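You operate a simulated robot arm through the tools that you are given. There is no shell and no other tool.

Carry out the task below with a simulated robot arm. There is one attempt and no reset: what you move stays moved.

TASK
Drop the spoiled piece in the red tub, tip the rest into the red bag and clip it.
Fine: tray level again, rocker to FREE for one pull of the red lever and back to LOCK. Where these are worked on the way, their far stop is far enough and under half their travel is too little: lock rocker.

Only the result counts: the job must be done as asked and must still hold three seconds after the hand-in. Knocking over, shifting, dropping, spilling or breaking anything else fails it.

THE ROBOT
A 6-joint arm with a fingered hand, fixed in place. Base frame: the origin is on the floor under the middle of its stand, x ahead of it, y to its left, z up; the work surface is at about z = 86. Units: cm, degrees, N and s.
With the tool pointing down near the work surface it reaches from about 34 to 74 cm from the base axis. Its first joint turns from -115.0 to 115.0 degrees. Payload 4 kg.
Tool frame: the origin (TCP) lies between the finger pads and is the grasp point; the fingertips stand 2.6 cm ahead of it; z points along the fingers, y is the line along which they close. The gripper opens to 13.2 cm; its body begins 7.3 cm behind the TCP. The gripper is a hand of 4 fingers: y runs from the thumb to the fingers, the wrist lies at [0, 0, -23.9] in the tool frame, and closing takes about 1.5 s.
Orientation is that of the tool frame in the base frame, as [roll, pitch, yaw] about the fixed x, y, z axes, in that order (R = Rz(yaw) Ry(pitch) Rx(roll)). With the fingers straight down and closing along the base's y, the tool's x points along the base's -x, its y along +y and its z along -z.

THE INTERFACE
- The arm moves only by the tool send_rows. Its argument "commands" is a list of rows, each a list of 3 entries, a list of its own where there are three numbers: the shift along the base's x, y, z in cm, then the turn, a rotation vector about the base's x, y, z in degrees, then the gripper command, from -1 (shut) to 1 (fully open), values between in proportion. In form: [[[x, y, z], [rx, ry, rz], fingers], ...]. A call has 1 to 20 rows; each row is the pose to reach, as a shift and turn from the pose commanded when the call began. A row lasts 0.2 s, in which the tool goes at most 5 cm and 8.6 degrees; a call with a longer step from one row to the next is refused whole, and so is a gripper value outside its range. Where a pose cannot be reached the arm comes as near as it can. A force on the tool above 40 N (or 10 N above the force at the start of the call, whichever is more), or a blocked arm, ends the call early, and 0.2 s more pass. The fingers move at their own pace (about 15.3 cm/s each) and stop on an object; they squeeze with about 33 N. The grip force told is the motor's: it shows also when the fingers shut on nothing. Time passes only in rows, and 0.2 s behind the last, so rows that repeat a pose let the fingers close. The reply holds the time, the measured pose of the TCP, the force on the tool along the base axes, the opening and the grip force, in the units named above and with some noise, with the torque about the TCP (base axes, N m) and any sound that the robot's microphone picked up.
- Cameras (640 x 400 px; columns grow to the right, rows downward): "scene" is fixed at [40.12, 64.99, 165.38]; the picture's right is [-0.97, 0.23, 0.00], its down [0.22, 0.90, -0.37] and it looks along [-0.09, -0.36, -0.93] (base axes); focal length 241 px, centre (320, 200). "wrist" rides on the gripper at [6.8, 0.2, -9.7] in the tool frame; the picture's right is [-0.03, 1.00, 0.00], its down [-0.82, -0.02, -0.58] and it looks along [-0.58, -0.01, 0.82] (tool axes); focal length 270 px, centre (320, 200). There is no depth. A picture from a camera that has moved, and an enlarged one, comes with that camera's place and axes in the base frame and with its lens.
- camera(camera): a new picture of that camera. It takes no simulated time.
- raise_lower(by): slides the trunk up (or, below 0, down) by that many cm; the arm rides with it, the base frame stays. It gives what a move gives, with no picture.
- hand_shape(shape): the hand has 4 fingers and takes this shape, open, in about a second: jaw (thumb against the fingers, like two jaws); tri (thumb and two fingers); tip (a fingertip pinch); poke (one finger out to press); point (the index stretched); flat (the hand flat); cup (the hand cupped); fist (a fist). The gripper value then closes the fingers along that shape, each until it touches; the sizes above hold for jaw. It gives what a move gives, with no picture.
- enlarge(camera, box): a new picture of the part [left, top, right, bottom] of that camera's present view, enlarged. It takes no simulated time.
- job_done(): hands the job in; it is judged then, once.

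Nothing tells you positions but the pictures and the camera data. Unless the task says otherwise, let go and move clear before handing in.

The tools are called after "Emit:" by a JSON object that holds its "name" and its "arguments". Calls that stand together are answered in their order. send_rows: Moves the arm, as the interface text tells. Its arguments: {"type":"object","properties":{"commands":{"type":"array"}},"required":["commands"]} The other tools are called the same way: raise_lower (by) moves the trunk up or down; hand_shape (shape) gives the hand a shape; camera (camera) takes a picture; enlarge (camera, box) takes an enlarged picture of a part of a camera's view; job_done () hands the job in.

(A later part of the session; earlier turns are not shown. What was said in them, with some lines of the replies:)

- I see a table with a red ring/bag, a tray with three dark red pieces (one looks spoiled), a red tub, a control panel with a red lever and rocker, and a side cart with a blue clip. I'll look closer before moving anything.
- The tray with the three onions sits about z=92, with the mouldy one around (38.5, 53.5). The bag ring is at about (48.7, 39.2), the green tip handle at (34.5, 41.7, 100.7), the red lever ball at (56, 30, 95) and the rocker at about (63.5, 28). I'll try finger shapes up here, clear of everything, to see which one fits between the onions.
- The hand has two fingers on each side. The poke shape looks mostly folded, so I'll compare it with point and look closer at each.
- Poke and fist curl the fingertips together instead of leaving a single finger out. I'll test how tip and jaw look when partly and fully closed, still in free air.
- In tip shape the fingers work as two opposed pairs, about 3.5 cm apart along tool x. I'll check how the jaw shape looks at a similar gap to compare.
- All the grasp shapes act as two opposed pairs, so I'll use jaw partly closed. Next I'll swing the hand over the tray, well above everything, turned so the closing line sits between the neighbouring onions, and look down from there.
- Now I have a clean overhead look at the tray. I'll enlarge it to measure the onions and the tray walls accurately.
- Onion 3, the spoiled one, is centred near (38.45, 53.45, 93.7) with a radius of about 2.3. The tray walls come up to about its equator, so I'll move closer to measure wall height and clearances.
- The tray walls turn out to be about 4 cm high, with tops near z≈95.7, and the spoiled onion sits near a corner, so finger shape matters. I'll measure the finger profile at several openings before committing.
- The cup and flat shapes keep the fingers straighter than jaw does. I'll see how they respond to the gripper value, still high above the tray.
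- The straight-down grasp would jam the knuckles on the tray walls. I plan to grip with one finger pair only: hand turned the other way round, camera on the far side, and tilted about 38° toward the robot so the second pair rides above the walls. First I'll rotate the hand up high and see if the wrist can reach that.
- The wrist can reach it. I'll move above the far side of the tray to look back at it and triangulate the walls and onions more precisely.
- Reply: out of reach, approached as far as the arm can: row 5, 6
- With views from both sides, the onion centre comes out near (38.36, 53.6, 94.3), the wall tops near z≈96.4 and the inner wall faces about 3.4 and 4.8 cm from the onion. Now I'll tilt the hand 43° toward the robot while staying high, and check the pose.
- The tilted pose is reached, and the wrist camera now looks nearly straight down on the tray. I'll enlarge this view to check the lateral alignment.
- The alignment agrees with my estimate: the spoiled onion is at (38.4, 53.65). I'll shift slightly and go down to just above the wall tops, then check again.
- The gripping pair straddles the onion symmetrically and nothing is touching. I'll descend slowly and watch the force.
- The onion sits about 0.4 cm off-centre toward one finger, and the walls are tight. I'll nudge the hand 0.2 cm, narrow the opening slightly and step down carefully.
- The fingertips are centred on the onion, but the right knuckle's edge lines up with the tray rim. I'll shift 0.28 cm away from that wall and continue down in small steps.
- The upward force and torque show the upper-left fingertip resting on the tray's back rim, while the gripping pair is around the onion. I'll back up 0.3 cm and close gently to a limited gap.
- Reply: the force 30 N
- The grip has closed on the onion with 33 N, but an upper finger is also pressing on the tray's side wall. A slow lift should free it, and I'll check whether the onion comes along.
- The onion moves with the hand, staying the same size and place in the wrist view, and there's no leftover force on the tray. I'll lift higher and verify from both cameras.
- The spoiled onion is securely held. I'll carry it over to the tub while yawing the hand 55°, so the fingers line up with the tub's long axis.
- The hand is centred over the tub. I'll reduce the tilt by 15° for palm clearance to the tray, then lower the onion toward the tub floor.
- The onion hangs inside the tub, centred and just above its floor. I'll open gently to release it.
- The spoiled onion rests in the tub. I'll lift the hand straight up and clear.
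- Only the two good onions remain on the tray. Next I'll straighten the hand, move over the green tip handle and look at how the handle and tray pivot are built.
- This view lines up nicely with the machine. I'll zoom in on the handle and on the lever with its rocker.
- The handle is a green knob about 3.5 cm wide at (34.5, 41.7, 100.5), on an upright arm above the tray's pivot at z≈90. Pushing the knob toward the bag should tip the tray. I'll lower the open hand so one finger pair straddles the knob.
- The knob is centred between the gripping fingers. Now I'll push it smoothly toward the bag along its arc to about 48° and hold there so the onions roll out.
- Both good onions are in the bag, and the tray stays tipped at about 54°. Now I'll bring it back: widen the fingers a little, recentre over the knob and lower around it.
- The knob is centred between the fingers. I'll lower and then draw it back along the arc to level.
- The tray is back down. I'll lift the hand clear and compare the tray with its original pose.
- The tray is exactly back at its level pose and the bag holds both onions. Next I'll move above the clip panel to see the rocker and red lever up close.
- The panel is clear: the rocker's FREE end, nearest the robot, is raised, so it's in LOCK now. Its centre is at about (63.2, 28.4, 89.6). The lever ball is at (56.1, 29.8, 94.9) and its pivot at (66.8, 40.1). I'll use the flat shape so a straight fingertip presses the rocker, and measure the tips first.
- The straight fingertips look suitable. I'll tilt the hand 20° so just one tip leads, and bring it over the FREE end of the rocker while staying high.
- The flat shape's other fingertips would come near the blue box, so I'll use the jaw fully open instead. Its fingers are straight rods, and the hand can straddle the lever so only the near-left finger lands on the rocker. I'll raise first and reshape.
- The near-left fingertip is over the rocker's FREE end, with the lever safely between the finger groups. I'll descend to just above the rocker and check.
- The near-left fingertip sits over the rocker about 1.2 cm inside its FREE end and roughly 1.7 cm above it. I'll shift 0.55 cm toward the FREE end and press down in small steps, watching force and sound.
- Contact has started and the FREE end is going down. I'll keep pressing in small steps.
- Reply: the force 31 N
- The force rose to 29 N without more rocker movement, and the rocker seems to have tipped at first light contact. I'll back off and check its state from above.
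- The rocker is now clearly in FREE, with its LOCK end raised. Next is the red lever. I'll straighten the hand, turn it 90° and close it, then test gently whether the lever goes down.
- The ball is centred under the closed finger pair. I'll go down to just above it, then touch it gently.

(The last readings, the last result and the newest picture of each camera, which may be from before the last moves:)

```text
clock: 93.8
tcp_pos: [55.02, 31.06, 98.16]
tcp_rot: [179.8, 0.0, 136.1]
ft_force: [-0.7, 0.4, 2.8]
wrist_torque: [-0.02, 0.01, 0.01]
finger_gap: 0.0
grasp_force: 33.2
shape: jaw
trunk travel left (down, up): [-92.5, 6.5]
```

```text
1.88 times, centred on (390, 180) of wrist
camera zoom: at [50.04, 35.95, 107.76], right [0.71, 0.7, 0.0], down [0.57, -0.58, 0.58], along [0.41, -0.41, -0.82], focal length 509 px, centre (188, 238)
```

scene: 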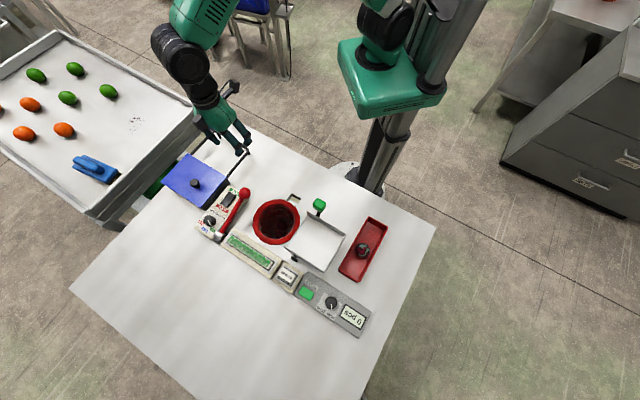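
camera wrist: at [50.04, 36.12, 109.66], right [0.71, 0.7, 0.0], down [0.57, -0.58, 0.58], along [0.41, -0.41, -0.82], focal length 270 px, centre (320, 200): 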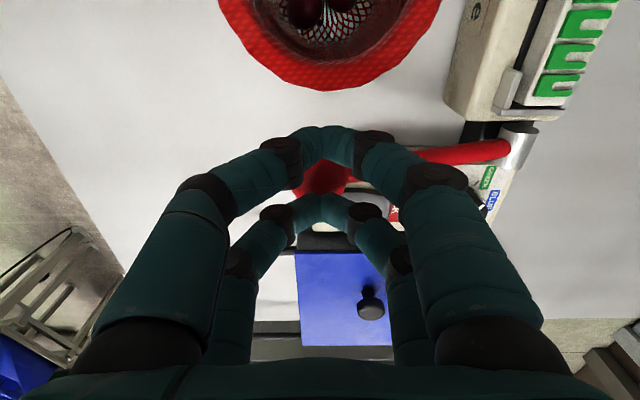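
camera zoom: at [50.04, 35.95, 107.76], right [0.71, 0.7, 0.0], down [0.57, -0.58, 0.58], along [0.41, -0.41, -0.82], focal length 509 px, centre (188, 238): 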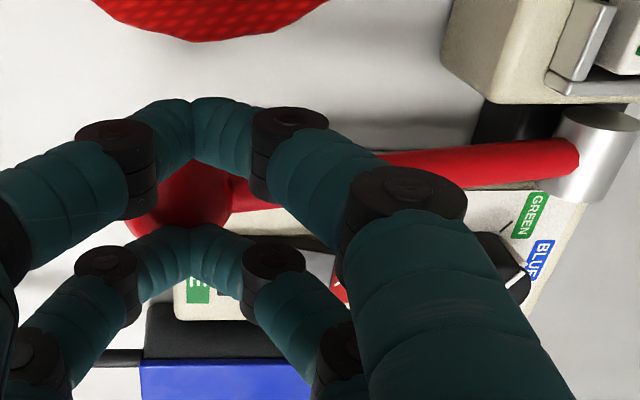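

The lever moves downward with only about 3 N, so that is the pull direction. I'll continue the single pull down in steps.

Emit:
{"name": "send_rows", "arguments": {"commands": [[[-0.05, -0.05, -0.5], [0, 0, 0], -1], [[-0.1, -0.1, -1.0], [0, 0, 0], -1], [[-0.15, -0.15, -1.5], [0, 0, 0], -1], [[-0.2, -0.2, -2.0], [0, 0, 0], -1], [[-0.2, -0.2, -2.0], [0, 0, 0], -1]]}}

Emit:
{"name": "enlarge", "arguments": {"camera": "wrist", "box": [220, 100, 560, 260]}}

Emit:
{"name": "enlarge", "arguments": {"camera": "scene", "box": [190, 150, 290, 250]}}

```text
clock: 95.0
tcp_pos: [54.75, 30.74, 96.14]
tcp_rot: [179.8, 0.0, 136.2]
ft_force: [0.2, -0.8, 4.0]
wrist_torque: [-0.11, -0.05, 0.02]
finger_gap: 0.01
grasp_force: 32.6
shape: jaw
trunk travel left (down, up): [-92.5, 6.5]
```

```text
1.88 times, centred on (390, 180) of wrist
camera zoom: at [49.84, 35.78, 105.72], right [0.71, 0.7, 0.0], down [0.57, -0.58, 0.58], along [0.41, -0.41, -0.82], focal length 509 px, centre (188, 238)
```

zoom: 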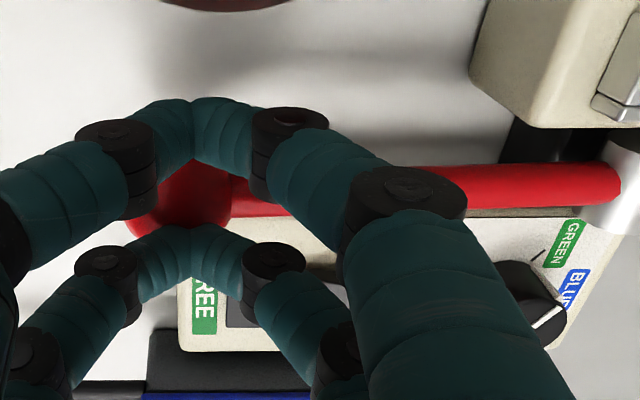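

```text
4.00 times, centred on (240, 200) of scene
camera zoom: at [40.12, 64.99, 165.38], right [-0.97, 0.23, 0.0], down [0.22, 0.9, -0.37], along [-0.09, -0.36, -0.93], focal length 964 px, centre (640, 200)
```

zoom: 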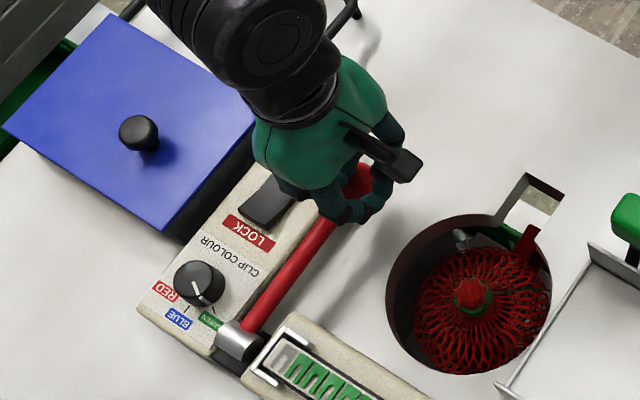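

The clip fired: the bag neck is gathered with a green clip, and the magazine has one fewer. I'll let the lever rise back smoothly under the hand and then move clear.

Emit:
{"name": "send_rows", "arguments": {"commands": [[[0.05, 0.05, 0.5], [0, 0, 0], -1], [[0.1, 0.1, 1.0], [0, 0, 0], -1], [[0.15, 0.15, 1.5], [0, 0, 0], -1], [[0.2, 0.2, 2.0], [0, 0, 0], -1], [[0.2, 0.2, 2.6], [0, 0, 0], -1], [[0.2, 0.2, 3.4], [0, 0, 0], -1], [[0.2, 0.2, 5], [0, 0, 0], -1], [[0.2, 0.2, 8], [0, 0, 0], -1], [[0.2, 0.2, 12], [0, 0, 0], -1], [[0.2, 0.2, 15], [0, 0, 0], -1], [[0.2, 0.2, 15], [0, 0, 0], -1]]}}

Emit:
{"name": "enlarge", "arguments": {"camera": "scene", "box": [180, 160, 320, 280]}}

Emit:
{"name": "camera", "arguments": {"camera": "wrist"}}

Emit:
{"name": "enlarge", "arguments": {"camera": "scene", "box": [210, 175, 260, 225]}}

```text
clock: 97.4
tcp_pos: [55.04, 30.91, 111.25]
tcp_rot: [179.9, 0.1, 136.1]
ft_force: [1.0, 0.2, -0.8]
wrist_torque: [0.0, -0.03, -0.01]
finger_gap: 0.0
grasp_force: 32.8
shape: jaw
trunk travel left (down, up): [-92.5, 6.5]
```

```text
3.33 times, centred on (250, 220) of scene
camera zoom: at [40.12, 64.99, 165.38], right [-0.97, 0.23, 0.0], down [0.22, 0.9, -0.37], along [-0.09, -0.36, -0.93], focal length 804 px, centre (553, 133)
```

zoom: 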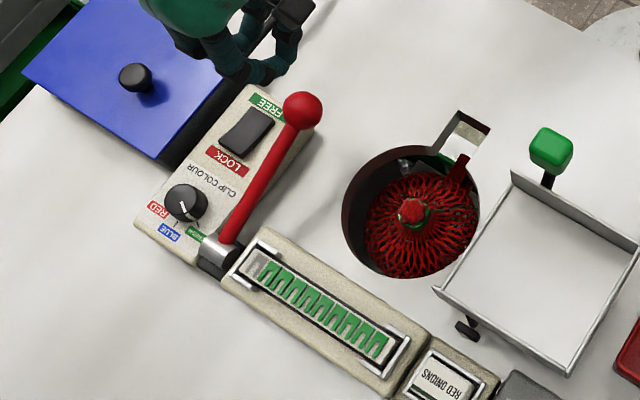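

```text
taken
camera wrist: at [50.18, 35.94, 120.83], right [0.71, 0.7, 0.0], down [0.57, -0.58, 0.58], along [0.41, -0.41, -0.82], focal length 270 px, centre (320, 200)
```

wrist: 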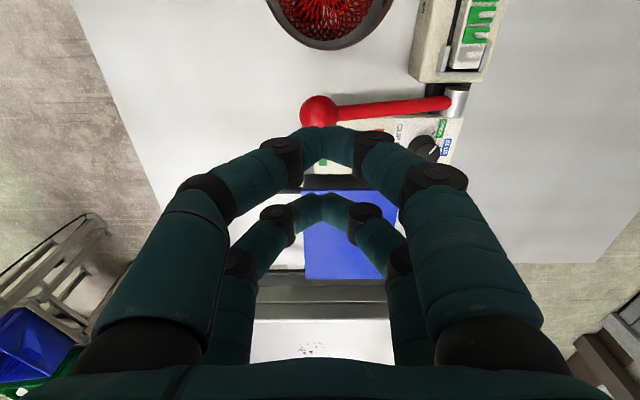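

```text
8.00 times, centred on (235, 200) of scene
camera zoom: at [40.12, 64.99, 165.38], right [-0.97, 0.23, 0.0], down [0.22, 0.9, -0.37], along [-0.09, -0.36, -0.93], focal length 1929 px, centre (1000, 200)
```

zoom: 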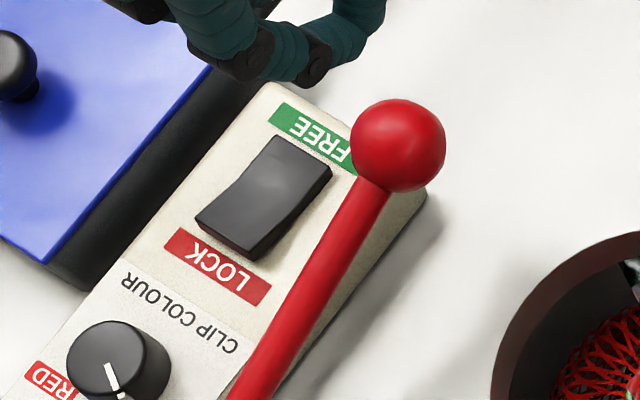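

The lever is back at rest, the bag is clipped, and one clip is gone. Now I'll set the rocker back to LOCK the same way: reopen the jaw, turn back, tilt 20° and place the near-left finger over the LOCK end.

Emit:
{"name": "send_rows", "arguments": {"commands": [[[0.2, 0.2, 0], [0, 0, 8.2], -0.5], [[0.5, 0.5, 0], [0, 0, 16.4], 0], [[0.8, 0.8, 0], [0, 0, 24.6], 0.5], [[1.1, 1.2, 0], [0, 0, 32.8], 1], [[1.4, 1.6, 0], [0, 0, 41], 1], [[1.8, 2.0, 0], [0, 0, 49.2], 1], [[2.2, 2.5, 0], [0, 0, 57.4], 1], [[2.6, 3.0, 0], [0, 0, 65.6], 1], [[3.0, 3.5, 0], [0, 0, 73.8], 1], [[3.4, 4.0, 0], [0, 0, 82], 1], [[3.8, 4.5, 0], [0, 0, 90], 1], [[4.2, 4.8, 0], [0, 0, 90], 1]]}}

Emit:
{"name": "send_rows", "arguments": {"commands": [[[0, 0, -2], [4.8, -4.6, 0], 1], [[0, 0, -5], [9.6, -9.2, 0], 1], [[0, 0, -8], [14.4, -13.8, 0], 1], [[0, 0, -10.5], [14.4, -13.8, 0], 1], [[0, 0, -10.5], [14.4, -13.8, 0], 1]]}}

Emit:
{"name": "camera", "arguments": {"camera": "wrist"}}

Emit:
{"name": "enlarge", "arguments": {"camera": "scene", "box": [180, 150, 300, 260]}}

```text
clock: 100.0
tcp_pos: [59.04, 35.92, 111.1]
tcp_rot: [179.7, 0.0, -133.8]
ft_force: [0.1, -0.3, 0.2]
wrist_torque: [0.0, 0.0, -0.02]
finger_gap: 13.19
grasp_force: 0.1
shape: jaw
trunk travel left (down, up): [-92.5, 6.5]
```

```text
clock: 101.2
tcp_pos: [59.21, 36.13, 100.47]
tcp_rot: [179.8, 20.0, -133.9]
ft_force: [-0.2, -0.1, 0.6]
wrist_torque: [0.0, 0.01, 0.02]
finger_gap: 13.18
grasp_force: 0.2
shape: jaw
trunk travel left (down, up): [-92.5, 6.5]
```

```text
taken
camera wrist: at [52.15, 29.26, 107.04], right [-0.7, 0.71, 0.01], down [0.41, 0.39, 0.82], along [0.58, 0.58, -0.57], focal length 270 px, centre (320, 200)
```

wrist: 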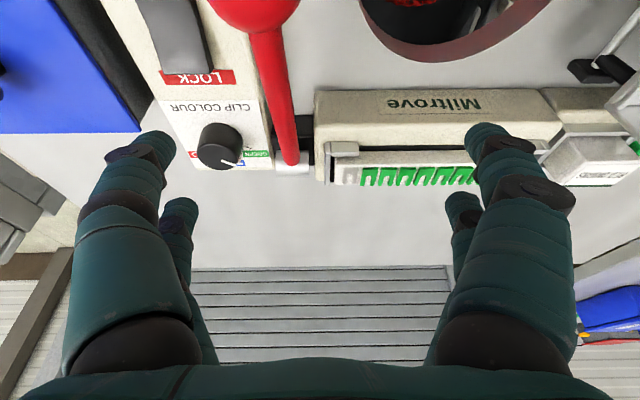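

```text
3.64 times, centred on (240, 205) of scene
camera zoom: at [40.12, 64.99, 165.38], right [-0.97, 0.23, 0.0], down [0.22, 0.9, -0.37], along [-0.09, -0.36, -0.93], focal length 877 px, centre (611, 182)
```

zoom: 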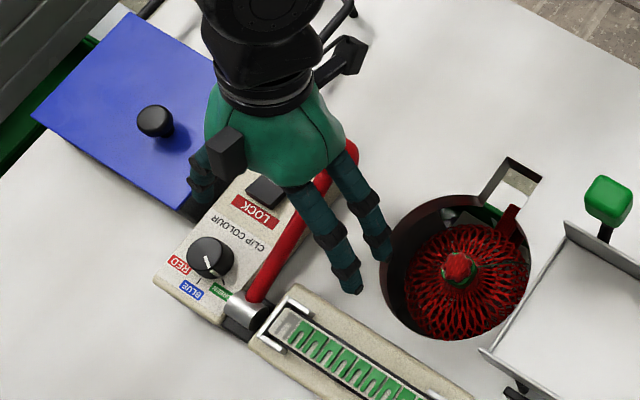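

Emit:
{"name": "send_rows", "arguments": {"commands": [[[0.39, -0.38, -1.5], [0, 0, 0], 1], [[0.39, -0.38, -3], [0, 0, 0], 1], [[0.39, -0.38, -4.5], [0, 0, 0], 1], [[0.39, -0.38, -5.2], [0, 0, 0], 1], [[0.39, -0.38, -5.2], [0, 0, 0], 1]]}}

Emit:
{"name": "camera", "arguments": {"camera": "wrist"}}

Emit:
{"name": "enlarge", "arguments": {"camera": "wrist", "box": [60, 60, 300, 220]}}

Emit:
{"name": "enlarge", "arguments": {"camera": "scene", "box": [190, 160, 290, 250]}}

```text
clock: 102.4
tcp_pos: [59.45, 35.61, 95.38]
tcp_rot: [179.9, 20.0, -134.0]
ft_force: [-0.9, 0.0, -0.8]
wrist_torque: [-0.02, 0.0, 0.04]
finger_gap: 13.19
grasp_force: 0.2
shape: jaw
trunk travel left (down, up): [-92.5, 6.5]
```

```text
taken
camera wrist: at [52.48, 28.72, 102.04], right [-0.7, 0.71, 0.01], down [0.41, 0.39, 0.82], along [0.58, 0.58, -0.57], focal length 270 px, centre (320, 200)
```

wrist: 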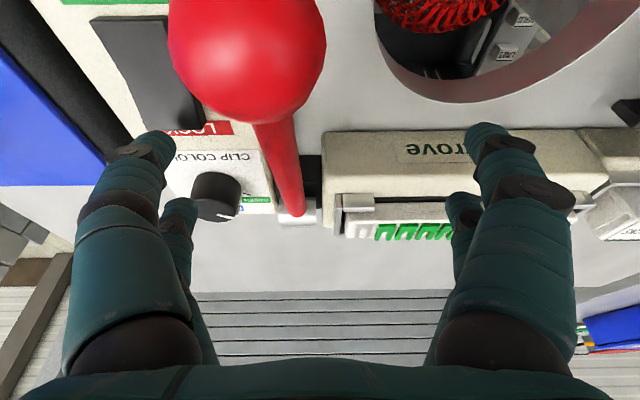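

```text
2.50 times, centred on (180, 140) of wrist
camera zoom: at [52.48, 28.72, 102.04], right [-0.7, 0.71, 0.01], down [0.41, 0.39, 0.82], along [0.58, 0.58, -0.57], focal length 676 px, centre (670, 350)
```

zoom: 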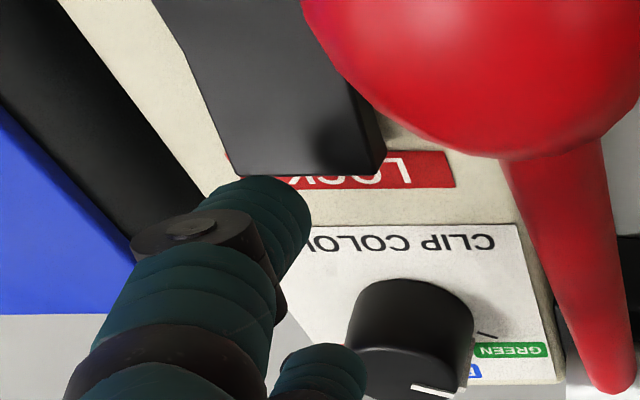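

```text
4.44 times, centred on (240, 205) of scene
camera zoom: at [40.12, 64.99, 165.38], right [-0.97, 0.23, 0.0], down [0.22, 0.9, -0.37], along [-0.09, -0.36, -0.93], focal length 1071 px, centre (676, 178)
```

zoom: 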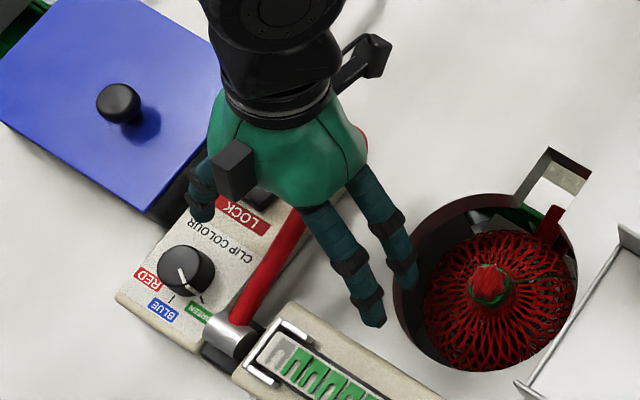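

The fingertip is about 0.8 cm inside the LOCK end and centred. I'll press down in small steps.

Emit:
{"name": "send_rows", "arguments": {"commands": [[[0, 0, -0.5], [0, 0, 0], 1], [[0, 0, -1.0], [0, 0, 0], 1], [[0, 0, -1.4], [0, 0, 0], 1], [[0, 0, -1.4], [0, 0, 0], 1]]}}

Emit:
{"name": "send_rows", "arguments": {"commands": [[[0, 0, -0.25], [0, 0, 0], 1], [[0, 0, -0.5], [0, 0, 0], 1], [[0, 0, -0.5], [0, 0, 0], 1]]}}

Emit:
{"name": "enlarge", "arguments": {"camera": "wrist", "box": [60, 60, 300, 220]}}

```text
clock: 103.4
tcp_pos: [59.59, 35.52, 93.92]
tcp_rot: [179.9, 20.0, -133.9]
ft_force: [0.3, 0.1, 0.7]
wrist_torque: [0.02, 0.01, -0.01]
finger_gap: 13.21
grasp_force: 0.0
shape: jaw
trunk travel left (down, up): [-92.5, 6.5]
```

```text
clock: 104.2
tcp_pos: [59.63, 35.44, 93.3]
tcp_rot: [179.7, 19.9, -133.9]
ft_force: [-0.9, -0.6, 1.3]
wrist_torque: [-0.11, -0.08, -0.01]
finger_gap: 13.19
grasp_force: 0.0
shape: jaw
trunk travel left (down, up): [-92.5, 6.5]
```

```text
2.50 times, centred on (180, 140) of wrist
camera zoom: at [52.6, 28.72, 100.08], right [-0.7, 0.71, 0.01], down [0.41, 0.39, 0.82], along [0.58, 0.58, -0.57], focal length 676 px, centre (670, 350)
```

zoom: 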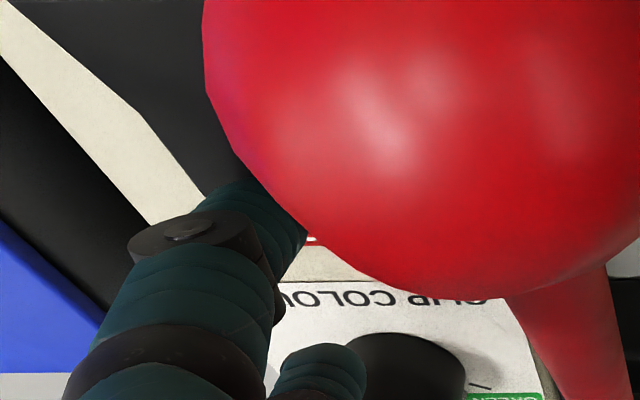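

Emit:
{"name": "send_rows", "arguments": {"commands": [[[0, 0, -0.25], [0, 0, 0], 1], [[0, 0, -0.5], [0, 0, 0], 1], [[0, 0, -0.5], [0, 0, 0], 1]]}}

Emit:
{"name": "send_rows", "arguments": {"commands": [[[0, 0, -0.2], [0, 0, 0], 1], [[0, 0, -0.35], [0, 0, 0], 1], [[0, 0, -0.35], [0, 0, 0], 1]]}}

```text
clock: 105.0
tcp_pos: [59.59, 35.57, 93.18]
tcp_rot: [179.9, 20.2, -133.9]
ft_force: [-1.1, 2.6, 10.9]
wrist_torque: [-0.69, -0.51, 0.03]
finger_gap: 13.2
grasp_force: 0.0
shape: jaw
trunk travel left (down, up): [-92.5, 6.5]
```

```text
clock: 105.8
tcp_pos: [59.47, 35.59, 92.87]
tcp_rot: [179.9, 20.2, -133.8]
ft_force: [-3.3, 4.1, 24.0]
wrist_torque: [-1.38, -1.18, 0.02]
finger_gap: 13.18
grasp_force: 0.1
shape: jaw
trunk travel left (down, up): [-92.5, 6.5]
```

It is pressed firmly against its stop at 24 N. I'll lift straight up and check that the rocker is fully in LOCK.

Emit:
{"name": "send_rows", "arguments": {"commands": [[[0, 0, 1], [0, 0, 0], 1], [[0, 0, 3], [0, 0, 0], 1], [[0, 0, 6], [0, 0, 0], 1], [[0, 0, 10], [0, 0, 0], 1], [[0, 0, 14], [0, 0, 0], 1], [[0, 0, 16], [0, 0, 0], 1], [[0, 0, 16], [0, 0, 0], 1]]}}

Emit:
{"name": "enlarge", "arguments": {"camera": "scene", "box": [210, 175, 260, 225]}}

Emit:
{"name": "camera", "arguments": {"camera": "wrist"}}

```text
clock: 107.4
tcp_pos: [59.35, 35.66, 108.69]
tcp_rot: [179.8, 19.8, -133.9]
ft_force: [-0.4, 0.4, -0.8]
wrist_torque: [0.02, 0.02, -0.03]
finger_gap: 13.22
grasp_force: 0.1
shape: jaw
trunk travel left (down, up): [-92.5, 6.5]
```

```text
8.00 times, centred on (235, 200) of scene
camera zoom: at [40.12, 64.99, 165.38], right [-0.97, 0.23, 0.0], down [0.22, 0.9, -0.37], along [-0.09, -0.36, -0.93], focal length 1929 px, centre (1000, 200)
```

zoom: 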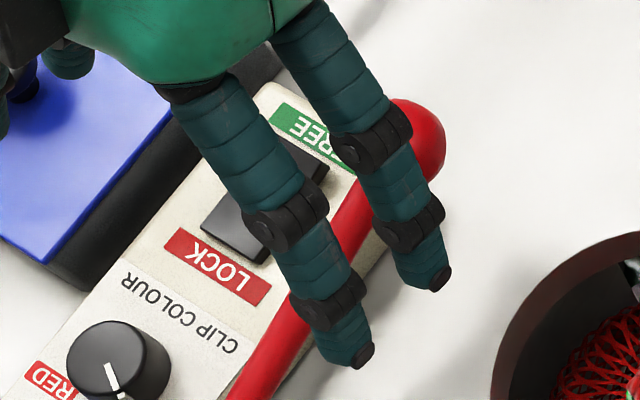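

```text
taken
camera wrist: at [52.45, 28.79, 115.47], right [-0.7, 0.71, 0.01], down [0.41, 0.39, 0.82], along [0.58, 0.58, -0.57], focal length 270 px, centre (320, 200)
```

wrist: 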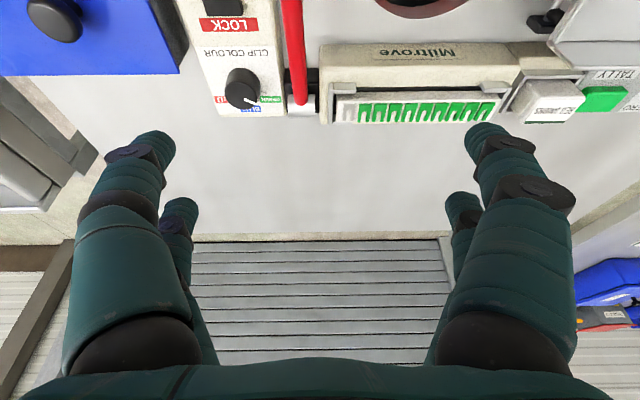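

The rocker's LOCK end looks flush. I'll retreat fully toward the starting area so I can check everything unobstructed.

Emit:
{"name": "send_rows", "arguments": {"commands": [[[0, 0, 3], [-4.8, 4.6, 0], 1], [[0, 0, 6], [-9.6, 9.2, 0], 1], [[0, 0, 9], [-14.4, 13.8, 0], 1], [[-3.5, -1, 11], [-14.4, 13.8, 0], 1], [[-7.5, -2, 13], [-14.4, 13.8, 0], 1], [[-11.5, -3, 15], [-14.4, 13.8, 0], 1], [[-15.5, -4, 16], [-14.4, 13.8, 0], 1], [[-19.5, -5, 17], [-14.4, 13.8, 0], 1], [[-23.5, -6, 18], [-14.4, 13.8, 0], 1], [[-27.5, -7, 19], [-14.4, 13.8, 0], 1], [[-31, -7, 19], [-14.4, 13.8, 0], 1], [[-31, -7, 19], [-14.4, 13.8, 0], 1]]}}

Emit:
{"name": "camera", "arguments": {"camera": "scene"}}

Emit:
{"name": "enlarge", "arguments": {"camera": "scene", "box": [180, 170, 300, 245]}}

Emit:
{"name": "enlarge", "arguments": {"camera": "scene", "box": [210, 175, 260, 225]}}

Emit:
{"name": "enlarge", "arguments": {"camera": "scene", "box": [260, 180, 400, 290]}}

```text
clock: 110.0
tcp_pos: [28.45, 28.41, 127.91]
tcp_rot: [179.7, 0.0, -133.9]
ft_force: [-0.4, 0.2, 0.3]
wrist_torque: [0.0, 0.03, -0.02]
finger_gap: 13.22
grasp_force: 0.1
shape: jaw
trunk travel left (down, up): [-92.5, 6.5]
```

```text
taken
```

scene: 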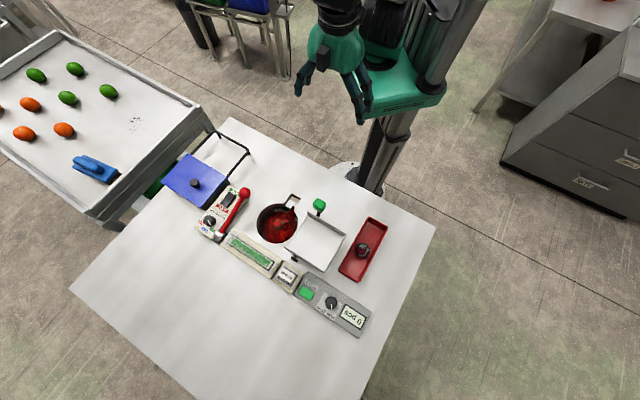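

```text
5.33 times, centred on (240, 208) of scene
camera zoom: at [40.12, 64.99, 165.38], right [-0.97, 0.23, 0.0], down [0.22, 0.9, -0.37], along [-0.09, -0.36, -0.93], focal length 1286 px, centre (747, 160)
```

zoom: 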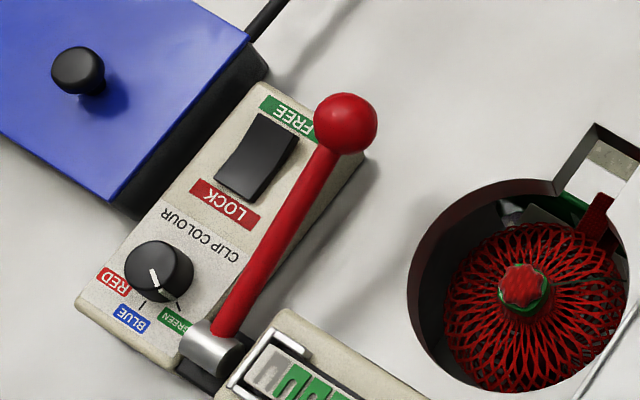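

```text
8.00 times, centred on (235, 200) of scene
camera zoom: at [40.12, 64.99, 165.38], right [-0.97, 0.23, 0.0], down [0.22, 0.9, -0.37], along [-0.09, -0.36, -0.93], focal length 1929 px, centre (1000, 200)
```

zoom: 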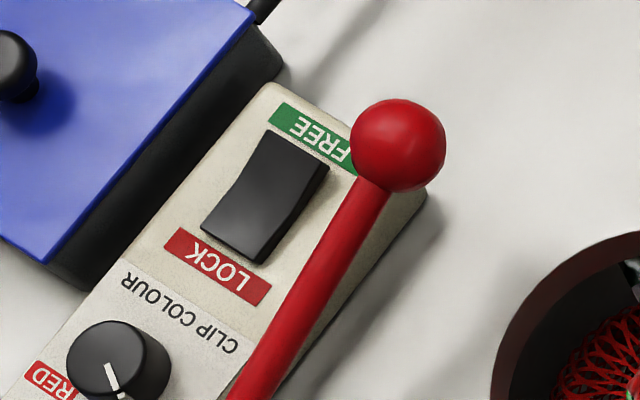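

```text
3.64 times, centred on (330, 235) of scene
camera zoom: at [40.12, 64.99, 165.38], right [-0.97, 0.23, 0.0], down [0.22, 0.9, -0.37], along [-0.09, -0.36, -0.93], focal length 877 px, centre (284, 73)
```

zoom: 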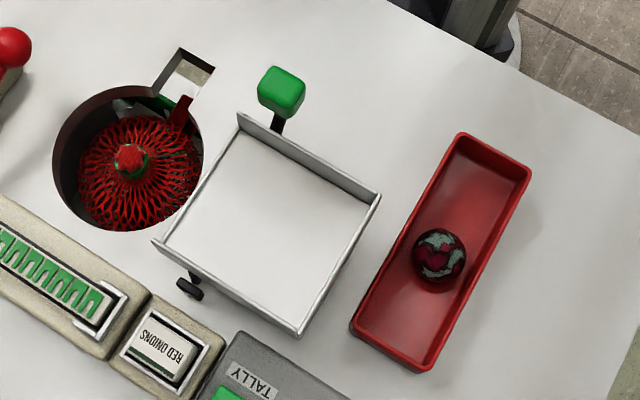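

All the checks look right: the spoiled onion is in the red tub, the two good ones are in the clipped bag, and the tray is level again. The lever is at rest, the rocker is back in LOCK, and nothing else has moved. The arm is clear, so I'm handing in.

Emit:
{"name": "job_done", "arguments": {}}

```text
The job is handed in.
```

I finished every step and handed the job in; I haven't seen the judging result. The last pictures before hand-in showed:

- **Spoiled onion:** it is in the red tub.
- **Other two onions:** I tipped them into the red bag and saw both inside before clipping. The bag is now closed with a green clip.
- **Tray:** it is level again, matching its starting position.
- **Rocker and red lever:** I set the rocker to FREE, pulled the lever down once and put the rocker back to LOCK. The clip fired before the lever reached its lower stop, so I let it rise from there instead of pulling to the end. The lever is back at rest.
- **While gripping the spoiled onion:** a finger pressed on the tray's walls for a moment, with about 30 N at most. The tray looked unchanged afterwards.

I left the clip-colour knob as it was, and the arm is clear of the table.
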